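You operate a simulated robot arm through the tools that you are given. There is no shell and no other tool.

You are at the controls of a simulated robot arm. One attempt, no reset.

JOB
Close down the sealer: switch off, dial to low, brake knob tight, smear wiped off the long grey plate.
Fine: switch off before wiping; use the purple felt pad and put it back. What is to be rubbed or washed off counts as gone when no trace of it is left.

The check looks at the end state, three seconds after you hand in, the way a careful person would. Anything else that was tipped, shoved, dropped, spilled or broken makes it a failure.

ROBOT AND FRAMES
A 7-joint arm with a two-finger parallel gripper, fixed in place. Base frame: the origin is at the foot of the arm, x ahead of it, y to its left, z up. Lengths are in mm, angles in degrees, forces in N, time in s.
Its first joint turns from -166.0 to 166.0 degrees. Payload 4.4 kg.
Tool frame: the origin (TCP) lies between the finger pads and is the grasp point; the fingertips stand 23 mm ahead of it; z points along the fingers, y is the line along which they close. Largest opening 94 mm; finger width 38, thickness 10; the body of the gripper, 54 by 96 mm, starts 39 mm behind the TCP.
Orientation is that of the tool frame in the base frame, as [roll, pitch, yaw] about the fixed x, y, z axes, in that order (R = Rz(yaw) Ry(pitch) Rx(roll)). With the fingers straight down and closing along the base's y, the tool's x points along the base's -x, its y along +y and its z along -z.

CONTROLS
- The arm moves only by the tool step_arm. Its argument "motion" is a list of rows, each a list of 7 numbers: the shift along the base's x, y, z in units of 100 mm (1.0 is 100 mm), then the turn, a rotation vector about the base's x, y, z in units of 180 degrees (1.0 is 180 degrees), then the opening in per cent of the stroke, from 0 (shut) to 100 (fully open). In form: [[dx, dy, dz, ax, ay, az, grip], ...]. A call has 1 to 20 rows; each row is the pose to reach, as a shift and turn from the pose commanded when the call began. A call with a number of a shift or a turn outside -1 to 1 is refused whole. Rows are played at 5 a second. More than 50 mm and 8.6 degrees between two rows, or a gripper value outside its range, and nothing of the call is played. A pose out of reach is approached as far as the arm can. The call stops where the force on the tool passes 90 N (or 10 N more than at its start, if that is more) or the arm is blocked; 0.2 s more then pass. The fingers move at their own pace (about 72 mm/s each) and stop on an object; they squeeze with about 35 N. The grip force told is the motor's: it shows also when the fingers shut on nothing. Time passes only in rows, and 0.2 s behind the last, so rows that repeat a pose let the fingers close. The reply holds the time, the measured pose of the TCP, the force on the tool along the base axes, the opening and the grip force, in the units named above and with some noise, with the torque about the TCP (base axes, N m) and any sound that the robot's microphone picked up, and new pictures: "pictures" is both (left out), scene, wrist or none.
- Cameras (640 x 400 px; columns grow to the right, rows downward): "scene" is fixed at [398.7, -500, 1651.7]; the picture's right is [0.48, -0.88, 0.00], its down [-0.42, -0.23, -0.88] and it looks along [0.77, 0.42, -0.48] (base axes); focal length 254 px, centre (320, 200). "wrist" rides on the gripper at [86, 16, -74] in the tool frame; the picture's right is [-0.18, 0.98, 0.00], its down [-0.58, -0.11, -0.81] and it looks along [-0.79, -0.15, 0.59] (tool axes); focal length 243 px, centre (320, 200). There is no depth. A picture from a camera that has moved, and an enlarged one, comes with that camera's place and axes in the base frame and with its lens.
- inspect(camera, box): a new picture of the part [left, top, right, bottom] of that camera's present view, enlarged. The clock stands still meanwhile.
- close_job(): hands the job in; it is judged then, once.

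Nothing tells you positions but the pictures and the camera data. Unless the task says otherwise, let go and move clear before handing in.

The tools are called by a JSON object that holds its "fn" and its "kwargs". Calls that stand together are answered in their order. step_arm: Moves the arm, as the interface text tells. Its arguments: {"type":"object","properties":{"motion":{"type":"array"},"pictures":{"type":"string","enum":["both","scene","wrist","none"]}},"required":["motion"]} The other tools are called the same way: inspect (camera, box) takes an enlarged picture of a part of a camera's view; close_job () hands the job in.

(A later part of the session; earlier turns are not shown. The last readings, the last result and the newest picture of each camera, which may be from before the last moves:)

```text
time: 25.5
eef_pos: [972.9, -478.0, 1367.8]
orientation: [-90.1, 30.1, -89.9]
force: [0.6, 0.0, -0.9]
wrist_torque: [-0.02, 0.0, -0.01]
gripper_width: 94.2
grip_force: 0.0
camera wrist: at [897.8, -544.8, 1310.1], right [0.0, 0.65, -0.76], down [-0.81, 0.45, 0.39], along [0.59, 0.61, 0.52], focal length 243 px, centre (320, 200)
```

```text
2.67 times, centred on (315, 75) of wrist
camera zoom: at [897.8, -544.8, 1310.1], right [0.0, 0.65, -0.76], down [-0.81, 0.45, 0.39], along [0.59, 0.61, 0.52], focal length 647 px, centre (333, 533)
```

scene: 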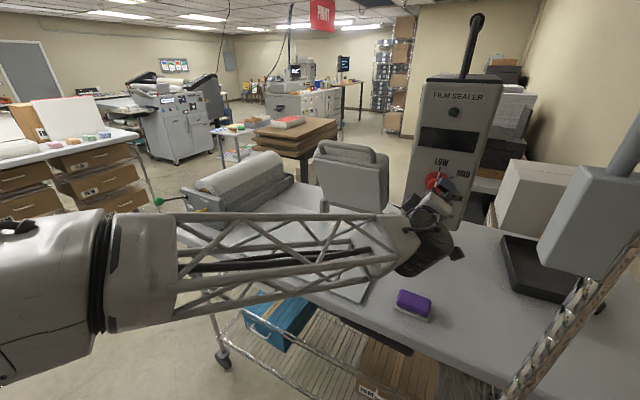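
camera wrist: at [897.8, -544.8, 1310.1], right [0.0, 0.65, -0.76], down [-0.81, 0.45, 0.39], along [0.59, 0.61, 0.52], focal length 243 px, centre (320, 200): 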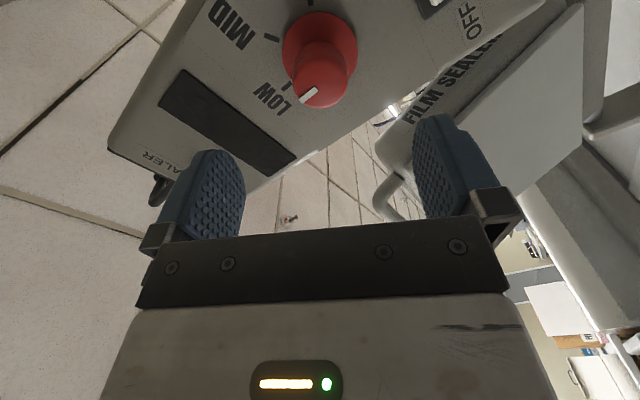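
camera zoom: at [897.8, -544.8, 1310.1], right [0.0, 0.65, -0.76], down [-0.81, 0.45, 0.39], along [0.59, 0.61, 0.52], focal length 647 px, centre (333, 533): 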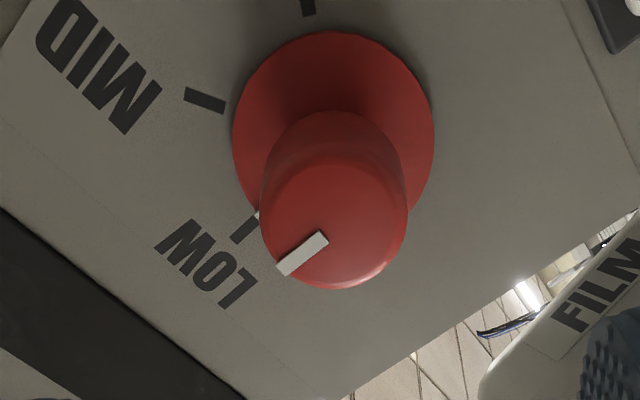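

The dial mark lines up with the LOW tick. Now I retreat, level the roll and travel toward the brake panel on the left.

{"fn": "step_arm", "kwargs": {"motion": [[-0.12, 0, 0.05, 0.0417, 0, 0, 100], [-0.24, 0, 0.1, 0.0833, 0, 0, 100], [-0.36, 0, 0.15, 0.125, 0, 0, 100], [-0.48, 0, 0.2, 0.1667, 0, 0, 60], [-0.6, 0, 0.25, 0.2083, 0, 0, 30], [-0.72, 0, 0.3, 0.25, 0, 0, 0], [-0.84, 0, 0.35, 0.2917, 0, 0, 0], [-1.0, 0, 0.4, 0.3333, 0, 0, 0], [-1.0, 0, 0.4, 0.3333, 0, 0, 0]]}}

{"fn": "inspect", "kwargs": {"camera": "scene", "box": [395, 140, 485, 240]}}

```text
time: 27.5
eef_pos: [871.3, -478.7, 1406.0]
orientation: [88.7, 89.9, 88.9]
force: [0.3, -1.4, -0.1]
wrist_torque: [0.02, -0.03, 0.02]
gripper_width: 0.0
grip_force: 34.7
camera wrist: at [797.1, -462.4, 1320.4], right [0.0, 0.98, 0.19], down [-0.81, -0.11, 0.58], along [0.59, -0.15, 0.79], focal length 243 px, centre (320, 200)
```

scene: 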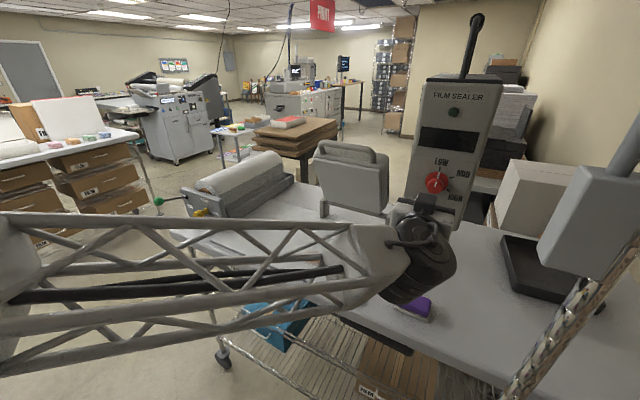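
wrist: 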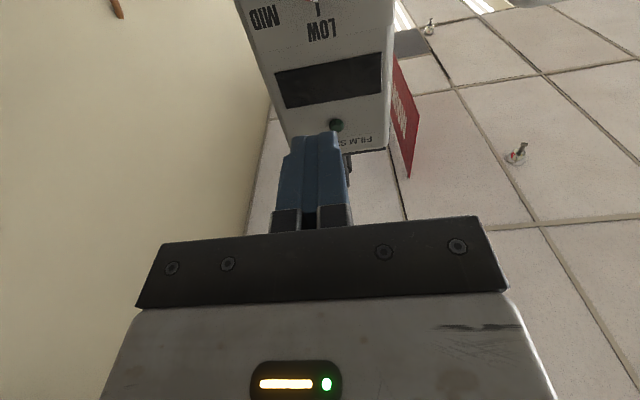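

```text
4.00 times, centred on (440, 190) of scene
camera zoom: at [398.7, -500.0, 1651.7], right [0.48, -0.88, 0.0], down [-0.42, -0.23, -0.88], along [0.77, 0.42, -0.48], focal length 1016 px, centre (-160, 240)
```

zoom: 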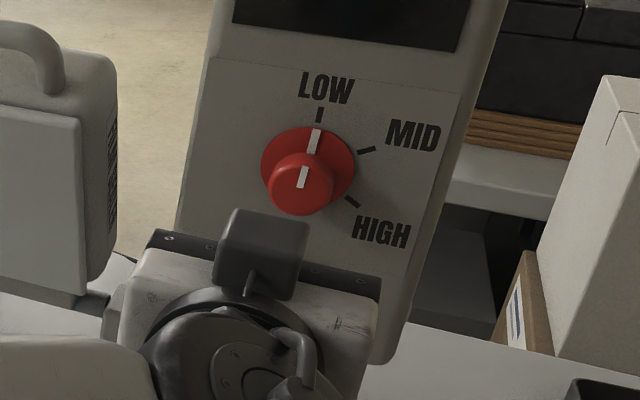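

The dial clearly points to LOW. Now I carry the arm across to the brake side, pitching the tool down 45° on the way.

{"fn": "step_arm", "kwargs": {"motion": [[-0.08, 0.33, 0, 0, 0.02, 0, 0], [-0.16, 0.66, 0, 0, 0.04, 0, 0], [-0.25, 1.0, 0, 0, 0.0625, 0, 0]], "pictures": "none"}}

{"fn": "step_arm", "kwargs": {"motion": [[-0.08, 0.33, 0, 0, 0.02, 0, 0], [-0.16, 0.66, 0, 0, 0.04, 0, 0], [-0.25, 1.0, 0, 0, 0.0625, 0, 0]], "pictures": "none"}}

{"fn": "step_arm", "kwargs": {"motion": [[0, 0.33, 0, 0, 0.02, 0, 0], [0, 0.66, 0, 0, 0.04, 0, 0], [0, 1.0, 0, 0, 0.0625, 0, 0]], "pictures": "none"}}

{"fn": "step_arm", "kwargs": {"motion": [[0, 0.33, 0, 0, 0.02, 0, 0], [0, 0.66, 0, 0, 0.04, 0, 0], [0, 1.0, 0, 0, 0.0625, 0, 0]], "pictures": "both"}}

```text
time: 28.3
eef_pos: [847.1, -381.1, 1405.0]
orientation: [179.9, 78.7, 179.9]
force: [0.5, 1.2, -0.9]
wrist_torque: [0.03, -0.04, -0.02]
gripper_width: 0.0
grip_force: 35.3
```

```text
time: 29.1
eef_pos: [823.2, -280.4, 1405.0]
orientation: [179.8, 67.4, 179.8]
force: [-0.1, 0.2, -0.6]
wrist_torque: [0.0, -0.04, -0.03]
gripper_width: 0.1
grip_force: 35.5
```

```text
time: 29.9
eef_pos: [822.3, -178.4, 1404.9]
orientation: [179.8, 56.2, 179.9]
force: [-0.1, 0.1, -0.4]
wrist_torque: [-0.04, 0.0, -0.03]
gripper_width: 0.1
grip_force: 34.6
```

```text
time: 30.7
eef_pos: [820.1, -115.4, 1390.3]
orientation: [179.6, 49.0, 179.9]
force: [0.5, -0.1, -0.2]
wrist_torque: [0.01, 0.01, -0.01]
gripper_width: 0.1
grip_force: 35.3
out of reach, approached as far as the arm can: row 2, 3
camera wrist: at [707.5, -98.2, 1374.7], right [0.12, 0.98, 0.14], down [-0.23, -0.11, 0.97], along [0.97, -0.15, 0.21], focal length 243 px, centre (320, 200)
```

scene: 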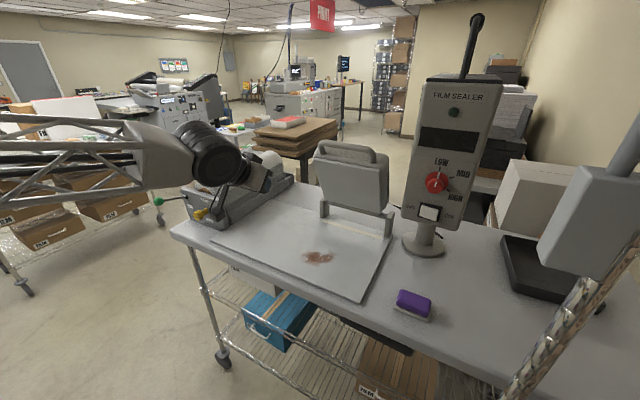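
wrist: 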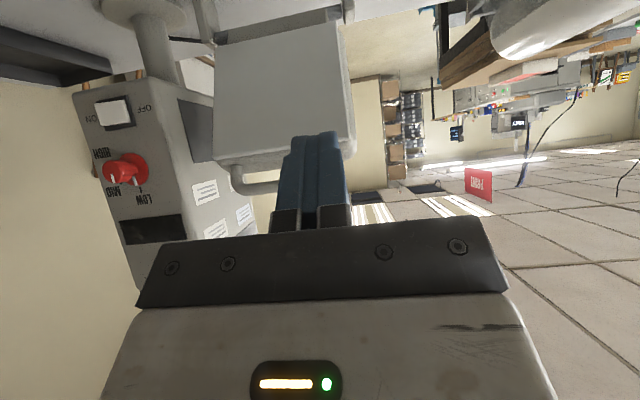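

The arm stalled at y≈-115, probably on a joint limit. I probe with small moves to see which way is free.

{"fn": "step_arm", "kwargs": {"motion": [[-0.1, 0.1, 0.1, 0, 0.04, 0, 0], [-0.2, 0.2, 0.2, 0, 0.08, 0, 0], [-0.3, 0.3, 0.3, 0, 0.12, 0, 0], [-0.3, 0.3, 0.3, 0, 0.12, 0, 0]], "pictures": "scene"}}

```text
time: 31.7
eef_pos: [771.8, -59.0, 1418.1]
orientation: [168.0, 34.4, 172.8]
force: [1.2, 0.5, -2.0]
wrist_torque: [-0.01, 0.0, 0.01]
gripper_width: 0.2
grip_force: 35.6
out of reach, approached as far as the arm can: row 1, 2, 3, 4
```

scene: 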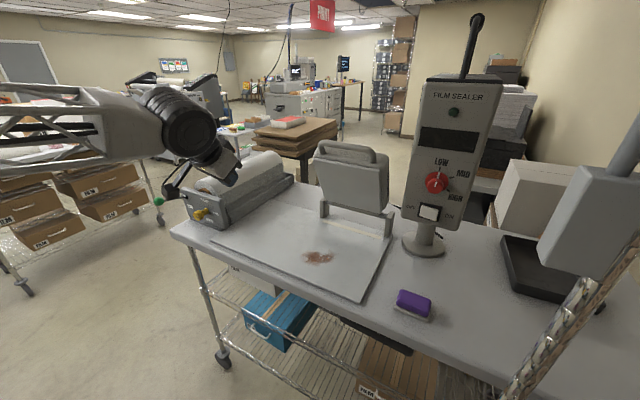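

{"fn": "step_arm", "kwargs": {"motion": [[0, 0, 0.3, 0, 0, 0, 0], [0, 0, 0.6, 0, 0, 0, 0], [0, 0, 0.6, 0, 0, 0, 0]], "pictures": "scene"}}

```text
time: 32.5
eef_pos: [769.8, -61.8, 1464.3]
orientation: [167.6, 34.6, 172.8]
force: [-0.9, -0.7, -0.6]
wrist_torque: [-0.03, -0.03, 0.01]
gripper_width: 0.0
grip_force: 35.1
out of reach, approached as far as the arm can: row 2, 3
```

scene: 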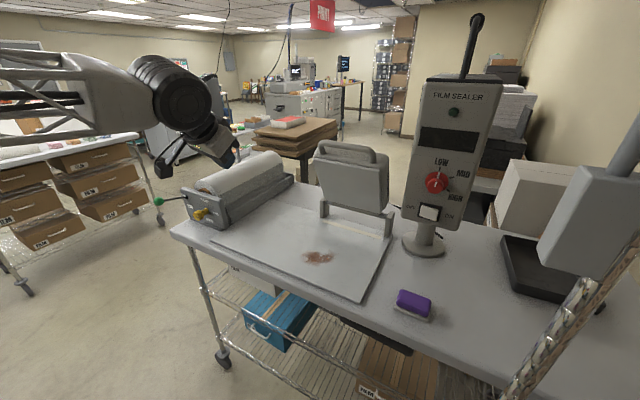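

{"fn": "step_arm", "kwargs": {"motion": [[-0.1, 0, 0.1, -0.0109, 0.039, 0.0036, 0], [-0.2, 0, 0.2, -0.0218, 0.078, 0.0071, 0], [-0.3, 0, 0.3, -0.0328, 0.1171, 0.0107, 0], [-0.4, 0, 0.4, -0.0437, 0.1562, 0.0142, 0], [-0.5, 0, 0.5, -0.0546, 0.1952, 0.0178, 0], [-0.5, 0, 0.5, -0.0546, 0.1952, 0.0178, 0]], "pictures": "scene"}}

```text
time: 33.9
eef_pos: [718.9, -97.2, 1498.8]
orientation: [166.1, 4.2, -177.4]
force: [0.5, 0.6, -0.6]
wrist_torque: [0.01, 0.02, 0.02]
gripper_width: 0.0
grip_force: 34.9
out of reach, approached as far as the arm can: row 1, 2, 3, 4, 5, 6
```

scene: 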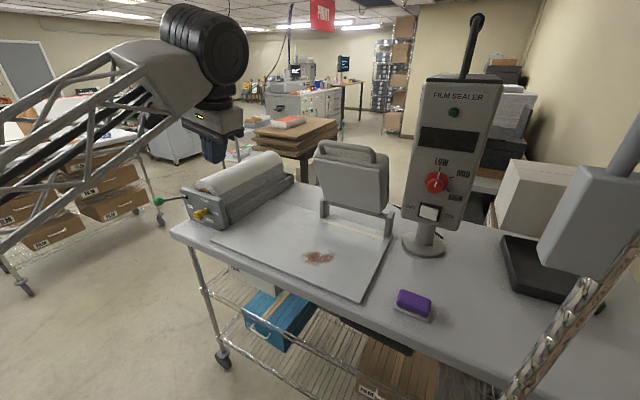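

The elbow has swung low and hits a limit on this side. I'll retrace my earlier path to get the elbow back up, then approach the brake side as a mirror of the first approach.

{"fn": "step_arm", "kwargs": {"motion": [[0.11, -0.11, -0.1, -0.0064, -0.039, -0.0067, 0], [0.22, -0.22, -0.21, -0.0129, -0.078, -0.0134, 0], [0.33, -0.33, -0.31, -0.0193, -0.117, -0.0202, 0], [0.44, -0.44, -0.42, -0.0258, -0.156, -0.0269, 0], [0.55, -0.55, -0.52, -0.0322, -0.195, -0.0336, 0], [0.66, -0.66, -0.63, -0.0387, -0.234, -0.0403, 0], [0.77, -0.77, -0.73, -0.0451, -0.2729, -0.0471, 0], [0.88, -0.88, -0.84, -0.0516, -0.3119, -0.0538, 0], [1.0, -1.0, -0.94, -0.058, -0.3509, -0.0605, 0], [1.0, -1.0, -0.94, -0.058, -0.3509, -0.0605, 0]], "pictures": "scene"}}

```text
time: 36.1
eef_pos: [819.3, -196.7, 1407.8]
orientation: [-179.8, 67.7, -180.0]
force: [-1.1, 1.1, -0.1]
wrist_torque: [-0.01, 0.01, 0.02]
gripper_width: 0.0
grip_force: 34.6
out of reach, approached as far as the arm can: row 3
```

scene: 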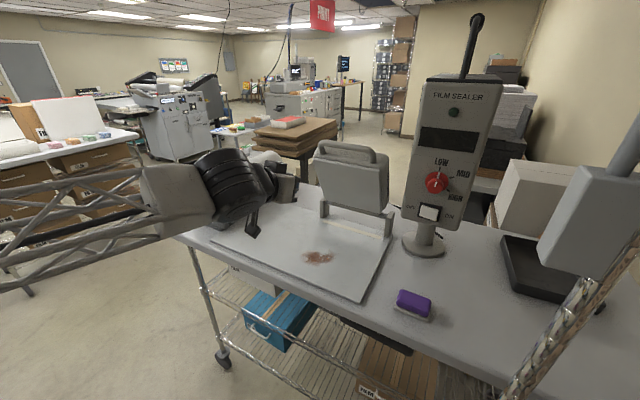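

{"fn": "step_arm", "kwargs": {"motion": [[-0.15, -0.24, -0.09, 0, -0.031, 0, 0], [-0.29, -0.47, -0.18, 0, -0.062, 0, 0], [-0.44, -0.7, -0.26, 0, -0.093, 0, 0], [-0.58, -0.94, -0.35, 0, -0.124, 0, 0], [-0.58, -0.94, -0.35, 0, -0.124, 0, 0]], "pictures": "scene"}}

```text
time: 37.3
eef_pos: [761.4, -291.2, 1371.9]
orientation: [-63.6, 89.9, -63.6]
force: [-0.2, -0.6, -0.6]
wrist_torque: [0.0, 0.0, 0.03]
gripper_width: 0.0
grip_force: 34.8
```

scene: 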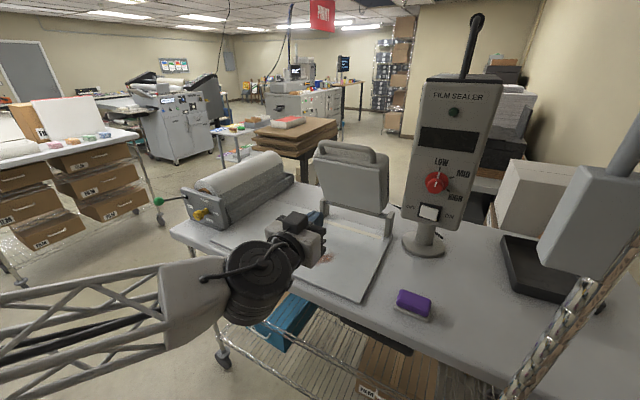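

{"fn": "step_arm", "kwargs": {"motion": [[-0.1, 0.25, 0.25, 0, 0, -0.0347, 0], [-0.2, 0.5, 0.5, 0, 0, -0.0695, 0], [-0.3, 0.75, 0.75, 0, 0, -0.1042, 0], [-0.4, 1, 1, 0, 0, -0.139, 0], [-0.4, 1, 1, 0, 0, -0.139, 0]], "pictures": "scene"}}

{"fn": "step_arm", "kwargs": {"motion": [[0, 0.25, 0.25, 0.0176, 0.0378, 0, 0], [0, 0.5, 0.5, 0.0352, 0.0756, 0, 0], [0, 0.75, 0.75, 0.0528, 0.1134, 0, 0], [0, 1, 1, 0.0704, 0.1512, 0, 0], [0, 1, 1, 0.0704, 0.1512, 0, 0]], "pictures": "scene"}}

```text
time: 38.5
eef_pos: [720.8, -191.7, 1474.6]
orientation: [-163.5, 90.0, 171.6]
force: [-0.9, 1.2, 1.4]
wrist_torque: [0.03, 0.06, 0.02]
gripper_width: 0.1
grip_force: 35.0
```

scene: 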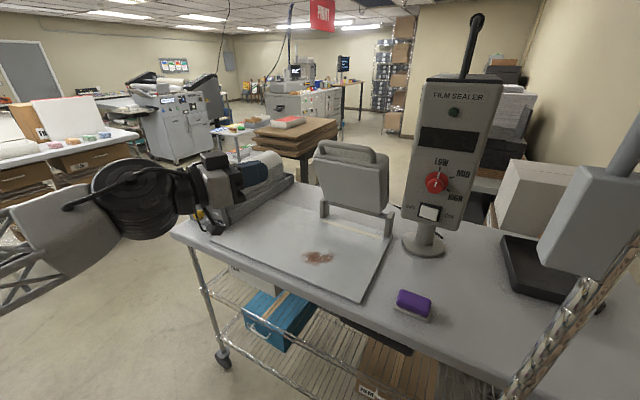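

```text
time: 39.7
eef_pos: [721.7, -90.6, 1572.3]
orientation: [-180.0, 59.9, 155.1]
force: [0.4, 0.8, 0.4]
wrist_torque: [-0.05, -0.01, 0.02]
gripper_width: 0.0
grip_force: 35.5
```

scene: 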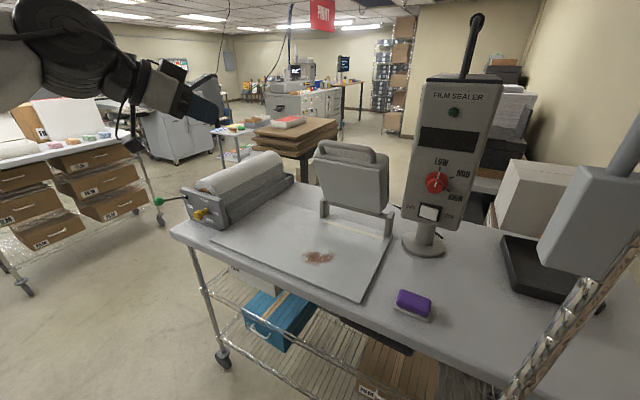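

The retrace is working without limits. I finish returning to the tool-down start pose.

{"fn": "step_arm", "kwargs": {"motion": [[0, 0, 0, 0.0176, 0.0378, 0, 0], [0, 0, 0, 0.0352, 0.0756, 0, 0], [0, 0, 0, 0.0528, 0.1134, 0, 0], [0, 0, 0, 0.0704, 0.1512, 0, 0], [0, 0, 0, 0.088, 0.189, 0, 0], [0, 0, 0, 0.1056, 0.2268, 0, 0], [0, 0, 0, 0.1232, 0.2646, 0, 0], [0, 0, 0, 0.1408, 0.3024, 0, 0], [0, 0, 0, 0.1408, 0.3024, 0, 0]], "pictures": "none"}}

{"fn": "step_arm", "kwargs": {"motion": [[0, 0, 0, 0, 0, 0.046, 0], [0, 0, 0, 0, 0, 0.092, 0], [0, 0, 0, 0, 0, 0.139, 0], [0, 0, 0, 0, 0, 0.139, 0]], "pictures": "both"}}

```text
time: 41.7
eef_pos: [720.9, -91.2, 1572.4]
orientation: [-179.9, -0.1, 155.0]
force: [-0.5, -0.1, 0.2]
wrist_torque: [-0.02, 0.0, 0.01]
gripper_width: 0.0
grip_force: 35.3
```

```text
time: 42.7
eef_pos: [720.8, -90.8, 1572.5]
orientation: [-179.9, -0.2, -179.9]
force: [0.0, -0.3, -0.3]
wrist_torque: [-0.01, 0.01, -0.01]
gripper_width: 0.1
grip_force: 34.7
camera wrist: at [635.0, -74.5, 1647.9], right [0.18, 0.98, 0.0], down [0.58, -0.11, 0.81], along [0.79, -0.15, -0.59], focal length 243 px, centre (320, 200)
```

scene: 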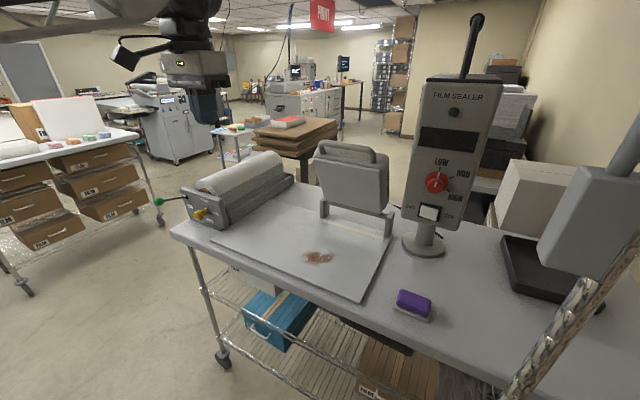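
wrist: 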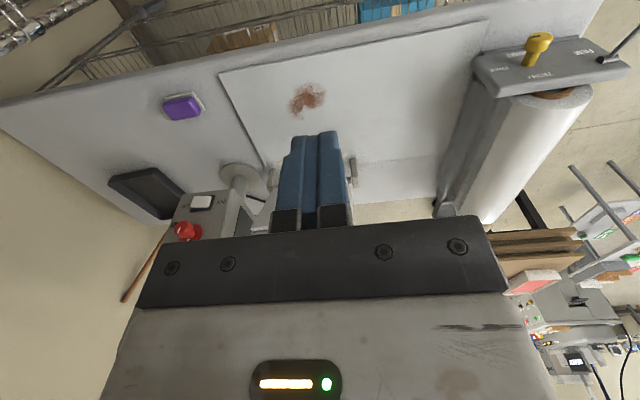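

The elbow is up again. I move left with the tool down and look at the brake panel.

{"fn": "step_arm", "kwargs": {"motion": [[0, 0.33, 0, 0, 0, 0, 0], [0, 0.66, 0, 0, 0, 0, 0], [0, 1.0, 0, 0, 0, 0, 0]], "pictures": "none"}}

{"fn": "step_arm", "kwargs": {"motion": [[0, 0.33, -0.2, 0, 0, 0, 0], [0, 0.66, -0.4, 0, 0, 0, 0], [0, 1.0, -0.6, 0, 0, 0, 0]], "pictures": "none"}}

{"fn": "step_arm", "kwargs": {"motion": [[0, 0.33, -0.2, 0, 0, 0, 0], [0, 0.66, -0.4, 0, 0, 0, 0], [0, 1.0, -0.6, 0, 0, 0, 0], [0, 1.0, -0.6, 0, 0, 0, 0]], "pictures": "both"}}

```text
time: 43.5
eef_pos: [722.1, 9.2, 1572.7]
orientation: [-179.8, 0.0, -179.9]
force: [-1.0, -0.6, 0.2]
wrist_torque: [-0.01, -0.01, -0.01]
gripper_width: 0.1
grip_force: 34.6
```

```text
time: 44.3
eef_pos: [719.4, 109.1, 1513.5]
orientation: [-179.9, -0.1, -179.8]
force: [0.6, -0.1, -0.4]
wrist_torque: [0.0, -0.04, 0.01]
gripper_width: 0.0
grip_force: 35.1
```

```text
time: 45.3
eef_pos: [723.0, 209.9, 1452.8]
orientation: [-179.8, -0.1, -179.9]
force: [0.5, 0.3, 0.1]
wrist_torque: [-0.01, 0.05, -0.05]
gripper_width: 0.0
grip_force: 35.2
camera wrist: at [636.0, 225.9, 1528.2], right [0.18, 0.98, 0.0], down [0.58, -0.11, 0.81], along [0.79, -0.15, -0.59], focal length 243 px, centre (320, 200)
```

scene: 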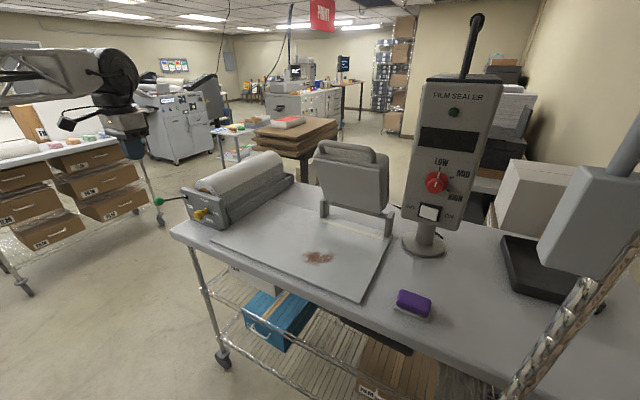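
wrist: 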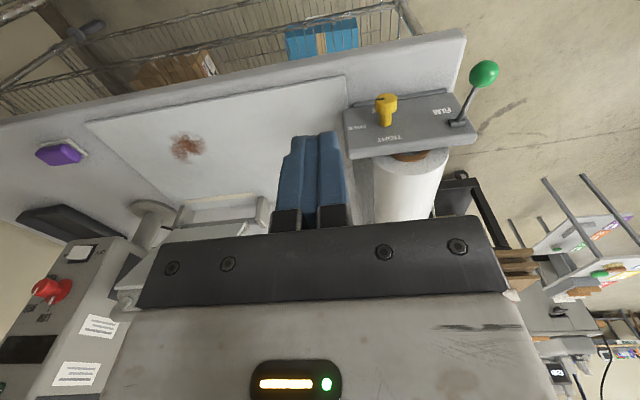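

{"fn": "inspect", "kwargs": {"camera": "wrist", "box": [330, 50, 520, 170]}}

{"fn": "inspect", "kwargs": {"camera": "scene", "box": [150, 180, 240, 240]}}

```text
3.33 times, centred on (425, 110) of wrist
camera zoom: at [636.0, 225.9, 1528.2], right [0.18, 0.98, 0.0], down [0.58, -0.11, 0.81], along [0.79, -0.15, -0.59], focal length 809 px, centre (-30, 500)
```

zoom: 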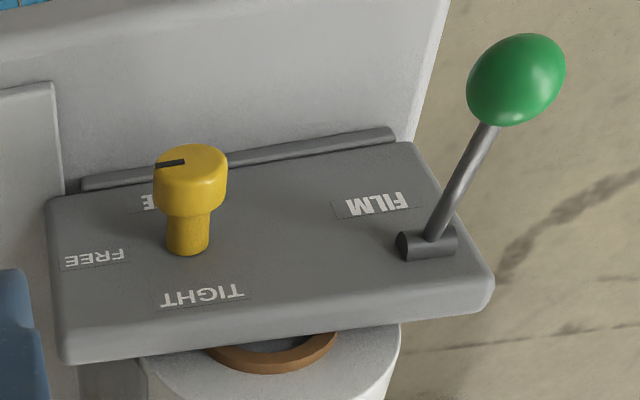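

```text
6.67 times, centred on (195, 210) of scene
camera zoom: at [398.7, -500.0, 1651.7], right [0.48, -0.88, 0.0], down [-0.42, -0.23, -0.88], along [0.77, 0.42, -0.48], focal length 1693 px, centre (1153, 133)
```

zoom: 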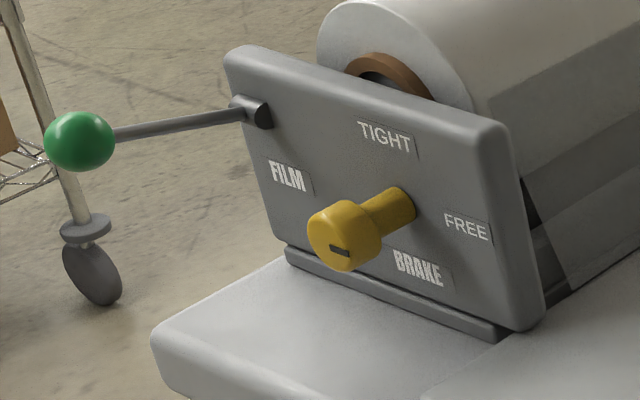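

The brake is a round yellow knob with its mark at FREE, and it needs 90° counter-clockwise to reach TIGHT. Its axis is at about y=296, z=1135, the cap front at x≈895, and the green-ball lever at (835,412,1200) must be avoided, so I turn the tool to put the camera on the right side.

{"fn": "step_arm", "kwargs": {"motion": [[0, 0, 0, 0, 0, 0.0463, 0], [0, 0, 0, 0, 0, 0.0926, 0], [0, 0, 0, 0, 0, 0.1389, 0], [0, 0, 0, 0, 0, 0.1852, 0], [0, 0, 0, 0, 0, 0.2315, 0], [0, 0, 0, 0, 0, 0.2778, 0], [0, 0, 0, 0, 0, 0.3241, 0], [0, 0, 0, 0, 0, 0.3704, 0], [0, 0, 0, 0, 0, 0.4167, 0], [0, 0, 0, 0, 0, 0.4167, 0]], "pictures": "scene"}}

```text
time: 47.5
eef_pos: [721.4, 207.8, 1452.3]
orientation: [-180.0, -0.2, -104.8]
force: [0.0, 0.2, 0.0]
wrist_torque: [-0.03, 0.0, -0.01]
gripper_width: 0.0
grip_force: 34.4
```

scene: 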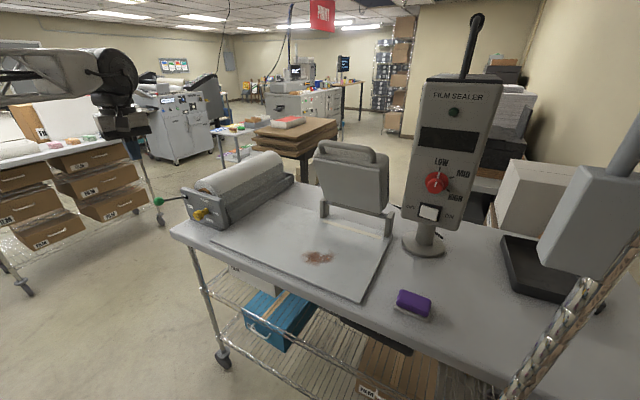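

{"fn": "step_arm", "kwargs": {"motion": [[0, 0, 0, 0, -0.0417, 0, 0], [0, 0, 0, 0, -0.0833, 0, 0], [0, 0, 0, 0, -0.125, 0, 0], [0, 0, 0, 0, -0.1667, 0, 0], [0, 0, 0, 0, -0.2083, 0, 0], [0, 0, 0, 0, -0.25, 0, 0], [0, 0, 0, 0, -0.2917, 0, 0], [0, 0, 0, 0, -0.3333, 0, 0], [0, 0, 0, 0, -0.3333, 0, 0]], "pictures": "both"}}

```text
time: 49.5
eef_pos: [721.9, 209.2, 1453.3]
orientation: [-120.9, 12.9, -97.7]
force: [0.3, 0.1, 0.3]
wrist_torque: [0.0, -0.01, 0.01]
gripper_width: 0.0
grip_force: 35.0
camera wrist: at [637.5, 130.4, 1457.8], right [-0.45, 0.43, -0.78], down [-0.57, 0.53, 0.62], along [0.69, 0.73, 0.01], focal length 243 px, centre (320, 200)
```

scene: 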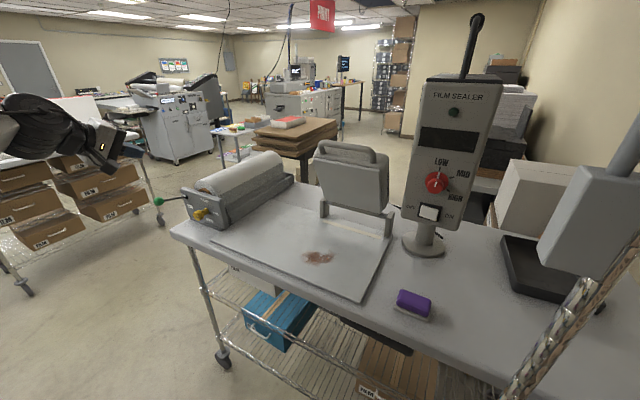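
wrist: 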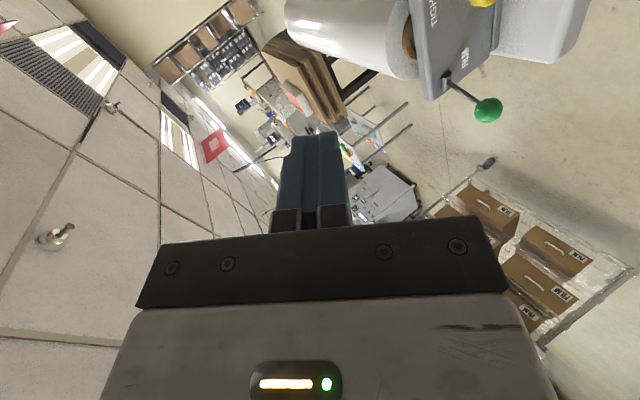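

{"fn": "step_arm", "kwargs": {"motion": [[0, 0.22, -0.25, 0, -0.0417, 0, 0], [0, 0.44, -0.5, 0, -0.0833, 0, 0], [0, 0.66, -0.75, 0, -0.125, 0, 0], [0, 0.87, -1.0, 0, -0.1667, 0, 50], [0, 0.87, -1.0, 0, -0.1667, 0, 100]], "pictures": "both"}}

```text
time: 50.7
eef_pos: [721.5, 296.9, 1353.5]
orientation: [-89.9, 14.9, -90.0]
force: [-0.7, 0.4, 0.1]
wrist_torque: [-0.01, 0.02, 0.0]
gripper_width: 80.8
grip_force: 0.3
camera wrist: at [646.5, 217.5, 1315.9], right [0.0, 0.43, -0.9], down [-0.81, 0.53, 0.25], along [0.59, 0.73, 0.35], focal length 243 px, centre (320, 200)
```

scene: 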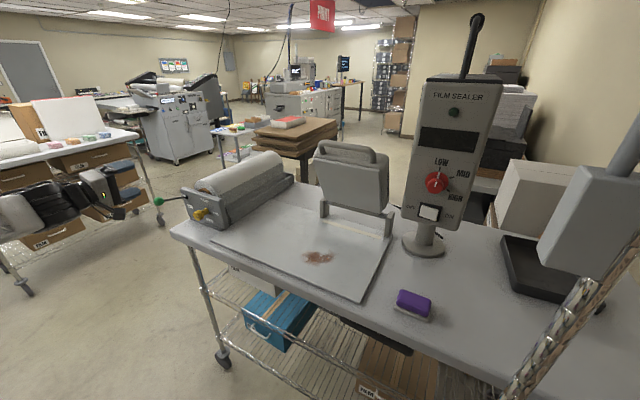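
wrist: 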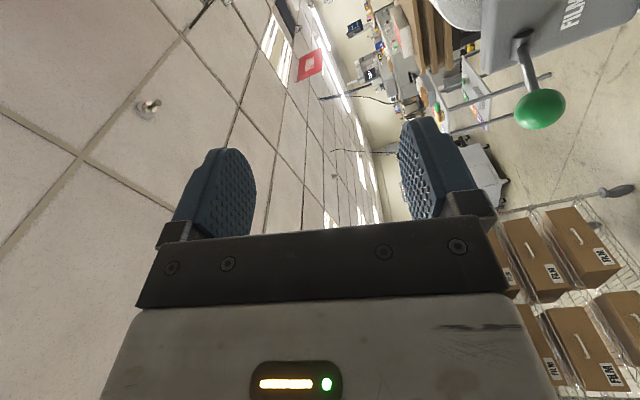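

{"fn": "step_arm", "kwargs": {"motion": [[0, 0, -0.33, 0, 0, 0, 75], [0, 0, -0.66, 0, 0, 0, 75], [0, 0, -1.0, 0, 0, 0, 75], [0, 0, -1.0, 0, 0, 0, 75]], "pictures": "none"}}

{"fn": "step_arm", "kwargs": {"motion": [[0, 0, -0.33, 0, 0, 0, 75], [0, 0, -0.66, 0, 0, 0, 75], [0, 0, -1.0, 0, 0, 0, 75], [0, 0, -1.0, 0, 0, 0, 75]], "pictures": "both"}}

```text
time: 51.7
eef_pos: [722.1, 296.2, 1250.6]
orientation: [-89.9, 14.9, -90.1]
force: [0.4, -0.8, 0.3]
wrist_torque: [0.02, -0.01, 0.0]
gripper_width: 70.3
grip_force: 0.1
```

```text
time: 52.7
eef_pos: [721.9, 296.0, 1152.1]
orientation: [-90.0, 14.9, -90.1]
force: [0.3, 0.2, 0.5]
wrist_torque: [0.03, -0.02, -0.02]
gripper_width: 70.3
grip_force: 0.0
camera wrist: at [647.1, 216.0, 1114.5], right [0.0, 0.43, -0.9], down [-0.81, 0.54, 0.25], along [0.59, 0.73, 0.35], focal length 243 px, centre (320, 200)
```

scene: 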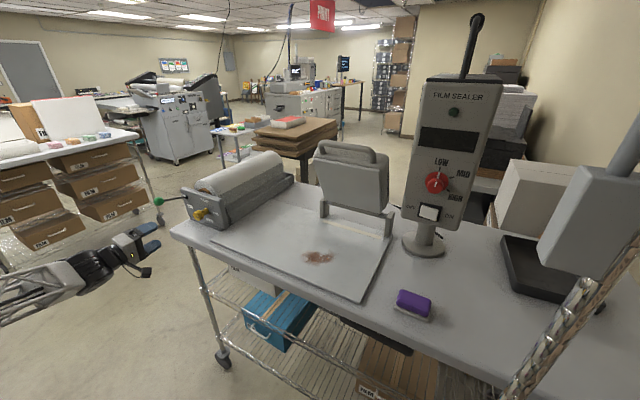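
wrist: 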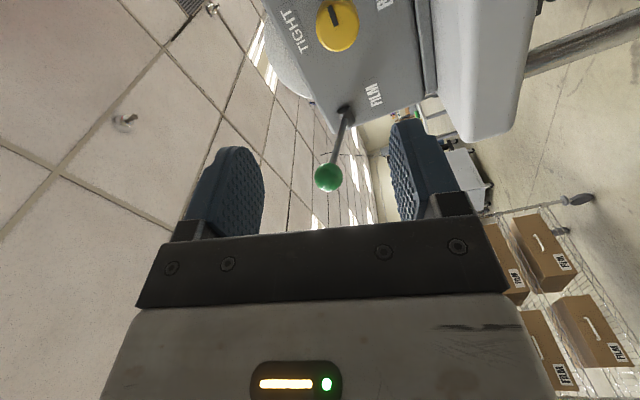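

{"fn": "inspect", "kwargs": {"camera": "wrist", "box": [260, 0, 420, 100]}}

{"fn": "inspect", "kwargs": {"camera": "scene", "box": [90, 180, 230, 290]}}

```text
4.00 times, centred on (340, 50) of wrist
camera zoom: at [647.1, 216.0, 1114.5], right [0.0, 0.43, -0.9], down [-0.81, 0.54, 0.25], along [0.59, 0.73, 0.35], focal length 970 px, centre (240, 800)
```

zoom: 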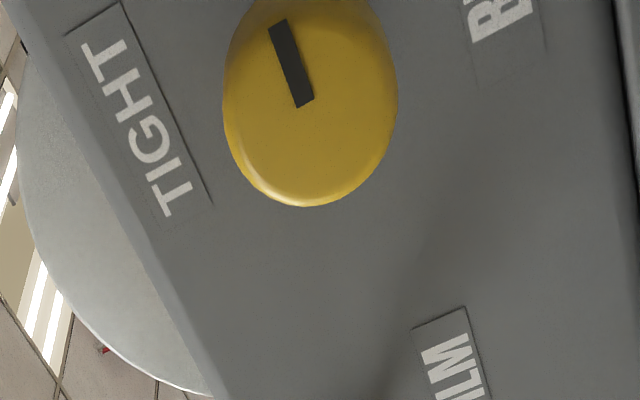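

```text
3.64 times, centred on (160, 235) of scene
camera zoom: at [398.7, -500.0, 1651.7], right [0.48, -0.88, 0.0], down [-0.42, -0.23, -0.88], along [0.77, 0.42, -0.48], focal length 923 px, centre (902, 73)
```

zoom: 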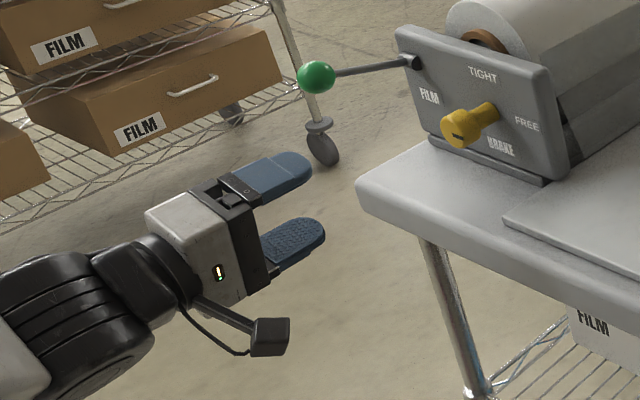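

The cap centre checks out at (895,296,1135.5) with a 38 mm diameter. I drop to its axis and approach along x.

{"fn": "step_arm", "kwargs": {"motion": [[0, 0, -0.17, 0, 0, 0, 75], [0.3, 0, -0.17, 0, 0, 0, 75], [0.6, 0, -0.17, 0, 0, 0, 75], [0.9, 0, -0.17, 0, 0, 0, 75], [0.9, 0, -0.17, 0, 0, 0, 75]], "pictures": "both"}}

```text
time: 53.9
eef_pos: [812.6, 296.0, 1135.4]
orientation: [-90.0, 14.9, -90.0]
force: [0.9, 0.5, -0.2]
wrist_torque: [0.0, 0.01, 0.01]
gripper_width: 70.5
grip_force: 0.0
camera wrist: at [737.4, 217.2, 1098.1], right [0.0, 0.43, -0.9], down [-0.81, 0.54, 0.25], along [0.59, 0.73, 0.35], focal length 243 px, centre (320, 200)
```

scene: 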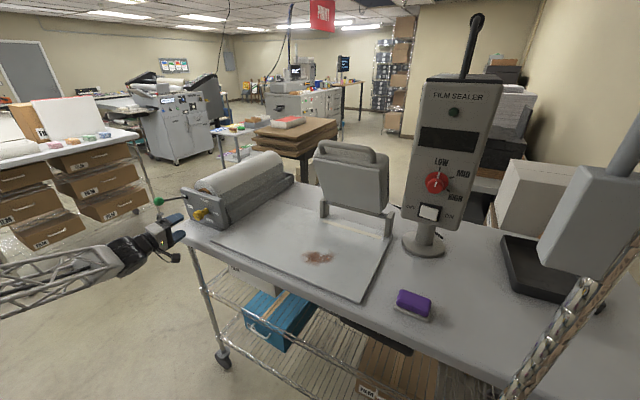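
wrist: 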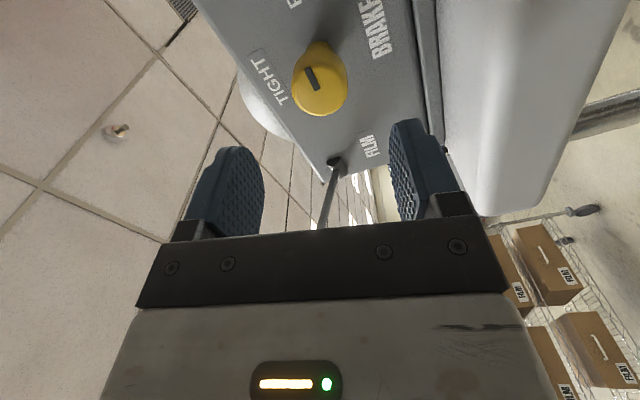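

{"fn": "step_arm", "kwargs": {"motion": [[0.3, 0, 0, 0, 0, 0, 75], [0.6, 0, 0, 0, 0, 0, 75], [0.75, 0, 0, 0, 0, 0, 75], [0.86, 0, 0, 0, 0, 0, 75], [0.86, 0, 0, 0, 0, 0, 75]], "pictures": "both"}}

{"fn": "inspect", "kwargs": {"camera": "scene", "box": [120, 180, 240, 270]}}

```text
time: 55.1
eef_pos: [897.3, 295.8, 1135.7]
orientation: [-89.9, 14.9, -90.1]
force: [0.3, -0.5, 0.6]
wrist_torque: [0.02, 0.02, 0.03]
gripper_width: 70.4
grip_force: 0.1
camera wrist: at [822.9, 217.1, 1098.4], right [0.0, 0.43, -0.9], down [-0.81, 0.54, 0.25], along [0.59, 0.73, 0.35], focal length 243 px, centre (320, 200)
```

scene: 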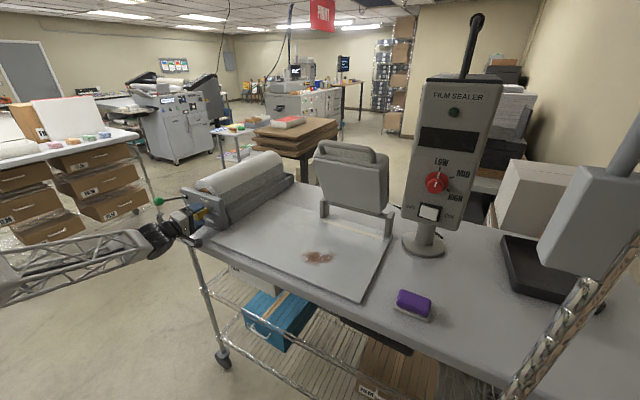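
wrist: 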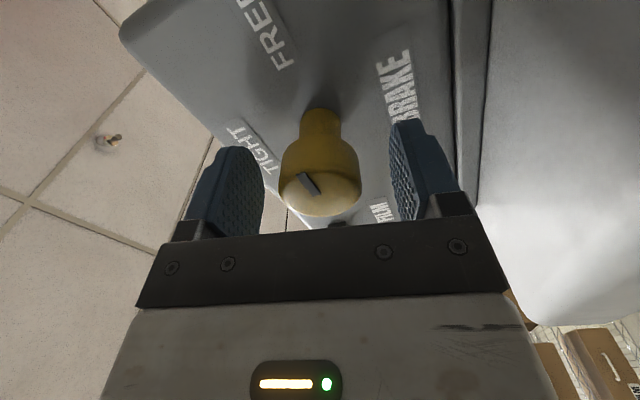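

```text
4.44 times, centred on (180, 225) of scene
camera zoom: at [398.7, -500.0, 1651.7], right [0.48, -0.88, 0.0], down [-0.42, -0.23, -0.88], along [0.77, 0.42, -0.48], focal length 1128 px, centre (942, 89)
```

zoom: 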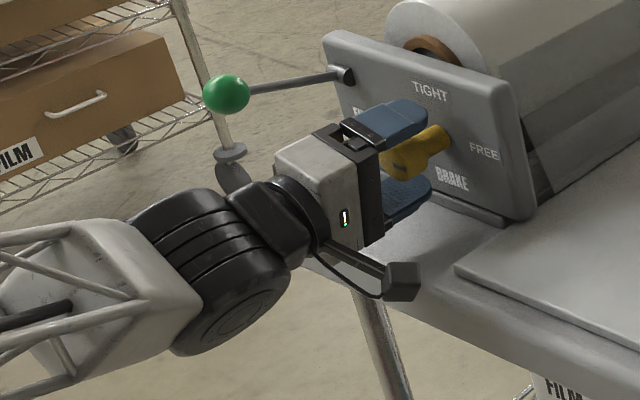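

The fingers straddle the cap. I close on it.

{"fn": "step_arm", "kwargs": {"motion": [[0, 0, 0, 0, 0, 0, 50], [0, 0, 0, 0, 0, 0, 30], [0, 0, 0, 0, 0, 0, 30], [0, 0, 0, 0, 0, 0, 30]], "pictures": "wrist"}}

```text
time: 56.1
eef_pos: [898.4, 295.7, 1135.5]
orientation: [-90.1, 14.8, -90.1]
force: [5.6, 1.4, -0.1]
wrist_torque: [-0.02, 0.04, 0.15]
gripper_width: 37.6
grip_force: 44.6
camera wrist: at [822.7, 217.2, 1098.2], right [0.0, 0.43, -0.9], down [-0.81, 0.54, 0.25], along [0.59, 0.73, 0.35], focal length 243 px, centre (320, 200)
```

wrist: 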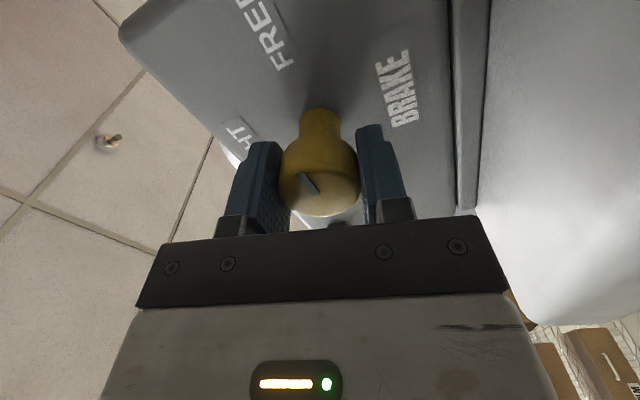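

Well centred, with little side load. Now the first 45° of the counter-clockwise turn.

{"fn": "step_arm", "kwargs": {"motion": [[0, 0, 0, -0.0417, 0, 0, 30], [0, 0, 0, -0.0833, 0, 0, 30], [0, 0, 0, -0.125, 0, 0, 30], [0, 0, 0, -0.1667, 0, 0, 30], [0, 0, 0, -0.2083, 0, 0, 30], [0, 0, 0, -0.25, 0, 0, 30], [0, 0, 0, -0.25, 0, 0, 30]], "pictures": "both"}}

{"fn": "inspect", "kwargs": {"camera": "scene", "box": [120, 180, 240, 270]}}

```text
time: 57.7
eef_pos: [897.0, 296.4, 1134.5]
orientation: [-90.0, -30.3, -90.0]
force: [8.6, 0.1, -11.1]
wrist_torque: [0.03, 0.53, 0.66]
gripper_width: 37.5
grip_force: 45.2
camera wrist: at [822.7, 213.5, 1164.7], right [0.0, -0.34, -0.94], down [-0.81, 0.56, -0.2], along [0.59, 0.76, -0.27], focal length 243 px, centre (320, 200)
```

scene: 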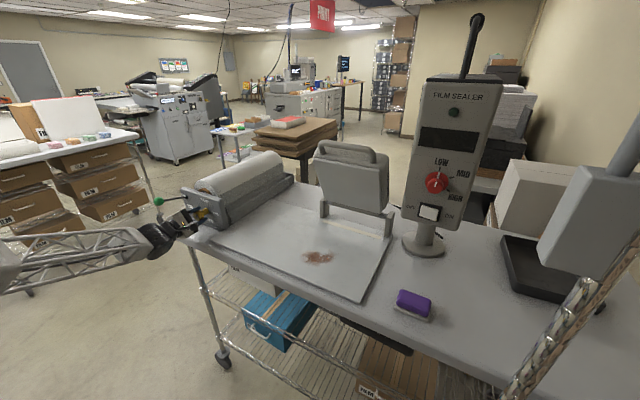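
wrist: 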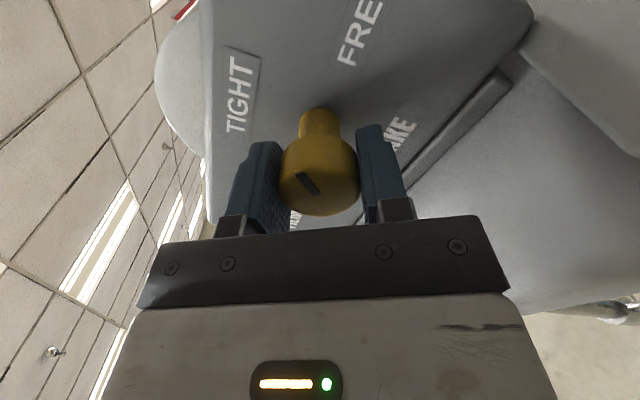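

```text
4.44 times, centred on (180, 225) of scene
camera zoom: at [398.7, -500.0, 1651.7], right [0.48, -0.88, 0.0], down [-0.42, -0.23, -0.88], along [0.77, 0.42, -0.48], focal length 1128 px, centre (942, 89)
```

zoom: 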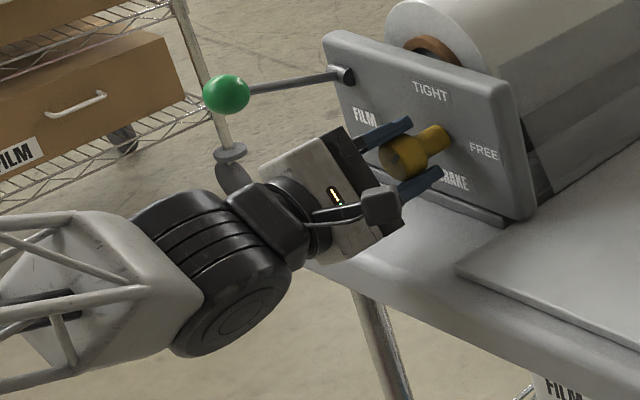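

45° done and the mark followed. I release, roll back 45°, and look at where the knob stays.

{"fn": "step_arm", "kwargs": {"motion": [[0, 0, 0, 0, 0, 0, 55], [0, 0, 0.01, 0, 0, 0, 75], [0, 0, 0.01, 0.0417, 0, 0, 75], [0, 0, 0.01, 0.0833, 0, 0, 75], [0, 0, 0.01, 0.125, 0, 0, 75], [0, 0, 0.01, 0.1667, 0, 0, 75], [0, 0, 0.01, 0.2083, 0, 0, 75], [0, 0, 0.01, 0.25, 0, 0, 75], [0, 0, 0.01, 0.25, 0, 0, 75]], "pictures": "wrist"}}

```text
time: 59.7
eef_pos: [897.8, 296.1, 1137.8]
orientation: [-89.9, 15.0, -90.1]
force: [-0.9, 0.3, 0.5]
wrist_torque: [0.01, -0.01, -0.01]
gripper_width: 70.7
grip_force: 0.1
camera wrist: at [822.6, 217.4, 1099.5], right [0.0, 0.43, -0.9], down [-0.81, 0.53, 0.25], along [0.59, 0.73, 0.35], focal length 243 px, centre (320, 200)
```

wrist: 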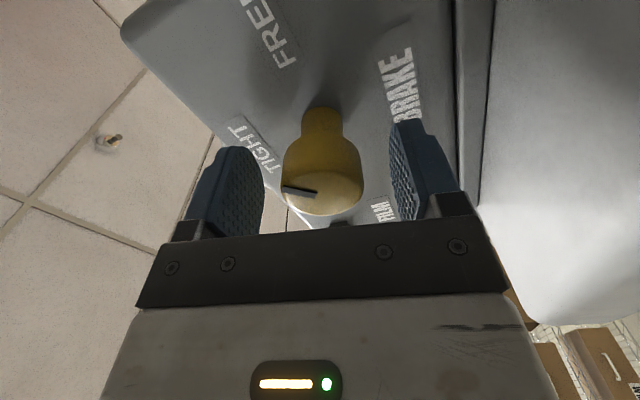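

The knob held its place. I regrip for the second 45°.

{"fn": "step_arm", "kwargs": {"motion": [[0, 0, -0.015, 0, 0, 0, 60], [0, 0, -0.015, 0, 0, 0, 30], [0, 0, -0.015, 0, 0, 0, 30], [0, 0, -0.015, 0, 0, 0, 30], [0, 0, -0.015, -0.0417, 0, 0, 30], [0, 0, -0.015, -0.0833, 0, 0, 30], [0, 0, -0.015, -0.125, 0, 0, 30], [0, 0, -0.015, -0.1667, 0, 0, 30], [0, 0, -0.015, -0.2083, 0, 0, 30], [0, 0, -0.015, -0.25, 0, 0, 30], [0, 0, -0.015, -0.25, 0, 0, 30]], "pictures": "both"}}

{"fn": "inspect", "kwargs": {"camera": "wrist", "box": [200, 20, 440, 230]}}

```text
time: 62.1
eef_pos: [897.6, 296.6, 1135.0]
orientation: [-89.9, -30.1, -90.1]
force: [-4.4, -2.8, -8.1]
wrist_torque: [0.15, 0.02, -0.21]
gripper_width: 37.3
grip_force: 45.6
camera wrist: at [822.6, 213.6, 1164.6], right [0.0, -0.34, -0.94], down [-0.81, 0.56, -0.2], along [0.59, 0.76, -0.27], focal length 243 px, centre (320, 200)
```

scene: 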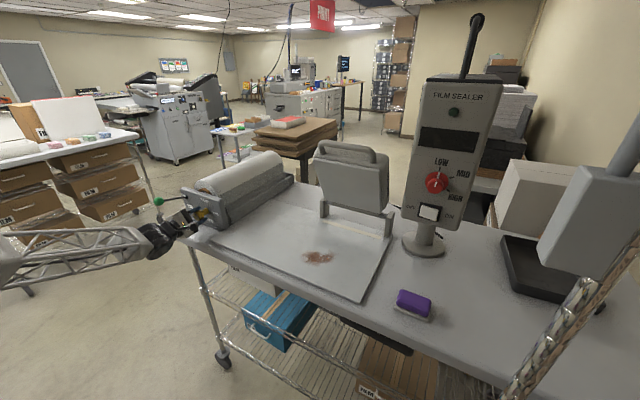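
wrist: 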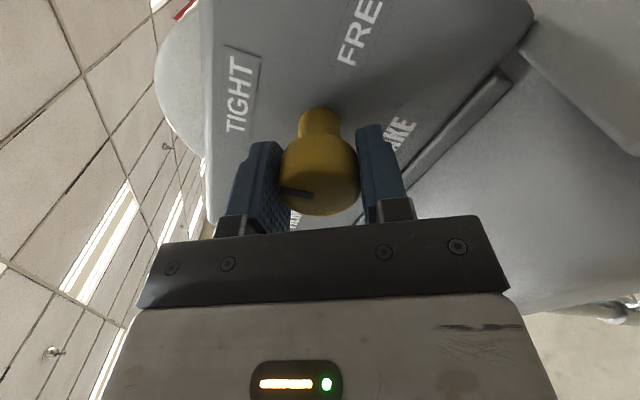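

```text
1.90 times, centred on (320, 125) of wrist
camera zoom: at [822.6, 213.6, 1164.6], right [0.0, -0.34, -0.94], down [-0.81, 0.56, -0.2], along [0.59, 0.76, -0.27], focal length 462 px, centre (320, 343)
```

zoom: 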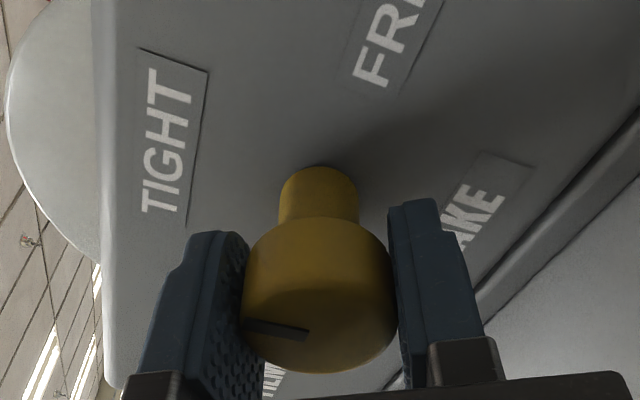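

Another 45° done. I open and back off to check the mark against TIGHT.

{"fn": "step_arm", "kwargs": {"motion": [[0, 0, 0, 0, 0, 0, 55], [0, 0, 0, 0, 0, 0, 75], [-0.3, 0, 0, 0, 0, 0, 75], [-0.6, 0, 0, 0, 0, 0, 75], [-0.95, 0, 0, 0, 0, 0, 75], [-0.95, 0, 0, 0, 0, 0, 75]], "pictures": "both"}}

{"fn": "inspect", "kwargs": {"camera": "wrist", "box": [220, 0, 440, 140]}}

{"fn": "inspect", "kwargs": {"camera": "scene", "box": [150, 180, 240, 240]}}

```text
time: 63.5
eef_pos: [802.8, 295.2, 1135.0]
orientation: [-90.0, -30.1, -90.1]
force: [-0.1, -0.5, 0.0]
wrist_torque: [0.03, 0.02, 0.04]
gripper_width: 70.5
grip_force: 0.0
camera wrist: at [727.2, 213.3, 1164.6], right [0.0, -0.33, -0.94], down [-0.81, 0.56, -0.2], along [0.59, 0.76, -0.27], focal length 243 px, centre (320, 200)
```

scene: 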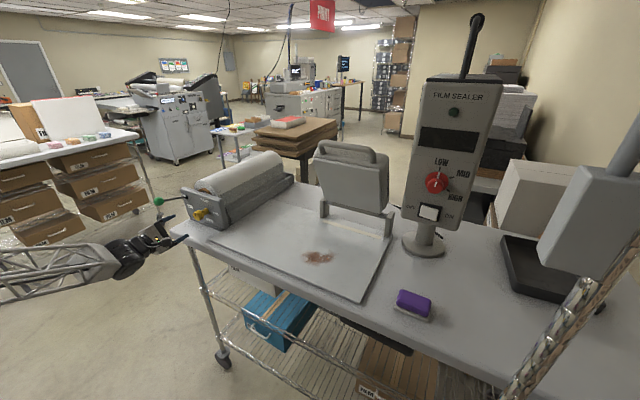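
wrist: 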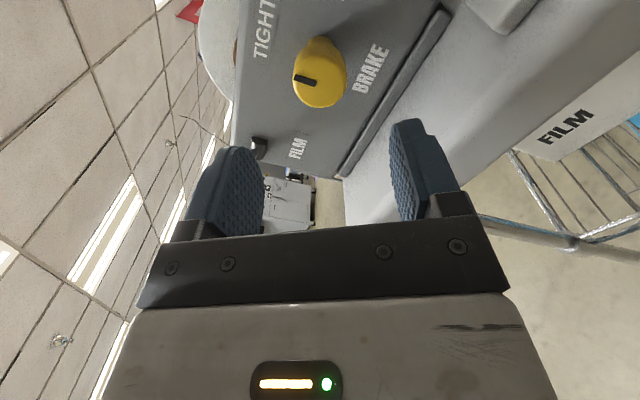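

```text
2.86 times, centred on (330, 70) of wrist
camera zoom: at [727.2, 213.3, 1164.6], right [0.0, -0.33, -0.94], down [-0.81, 0.56, -0.2], along [0.59, 0.76, -0.27], focal length 693 px, centre (291, 571)
```

zoom: 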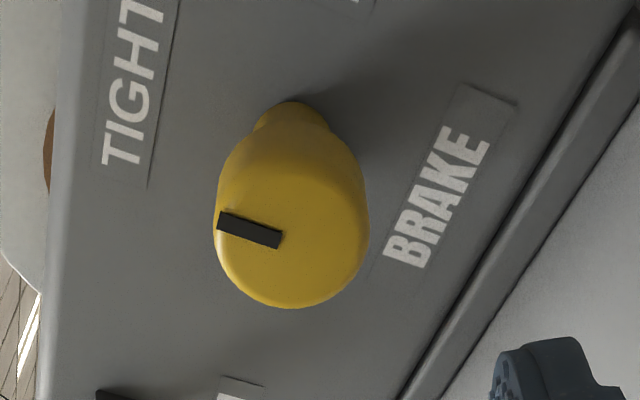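

```text
6.67 times, centred on (195, 210) of scene
camera zoom: at [398.7, -500.0, 1651.7], right [0.48, -0.88, 0.0], down [-0.42, -0.23, -0.88], along [0.77, 0.42, -0.48], focal length 1693 px, centre (1153, 133)
```

zoom: 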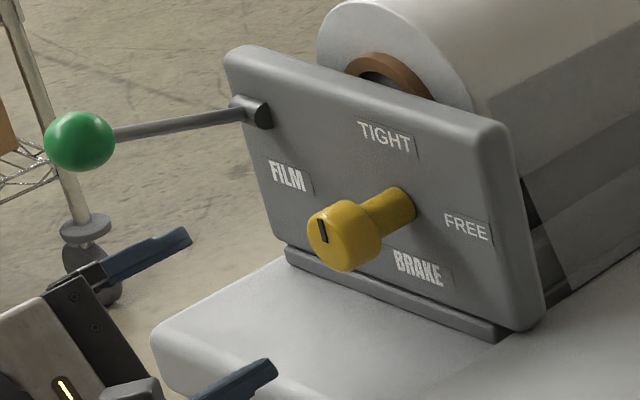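

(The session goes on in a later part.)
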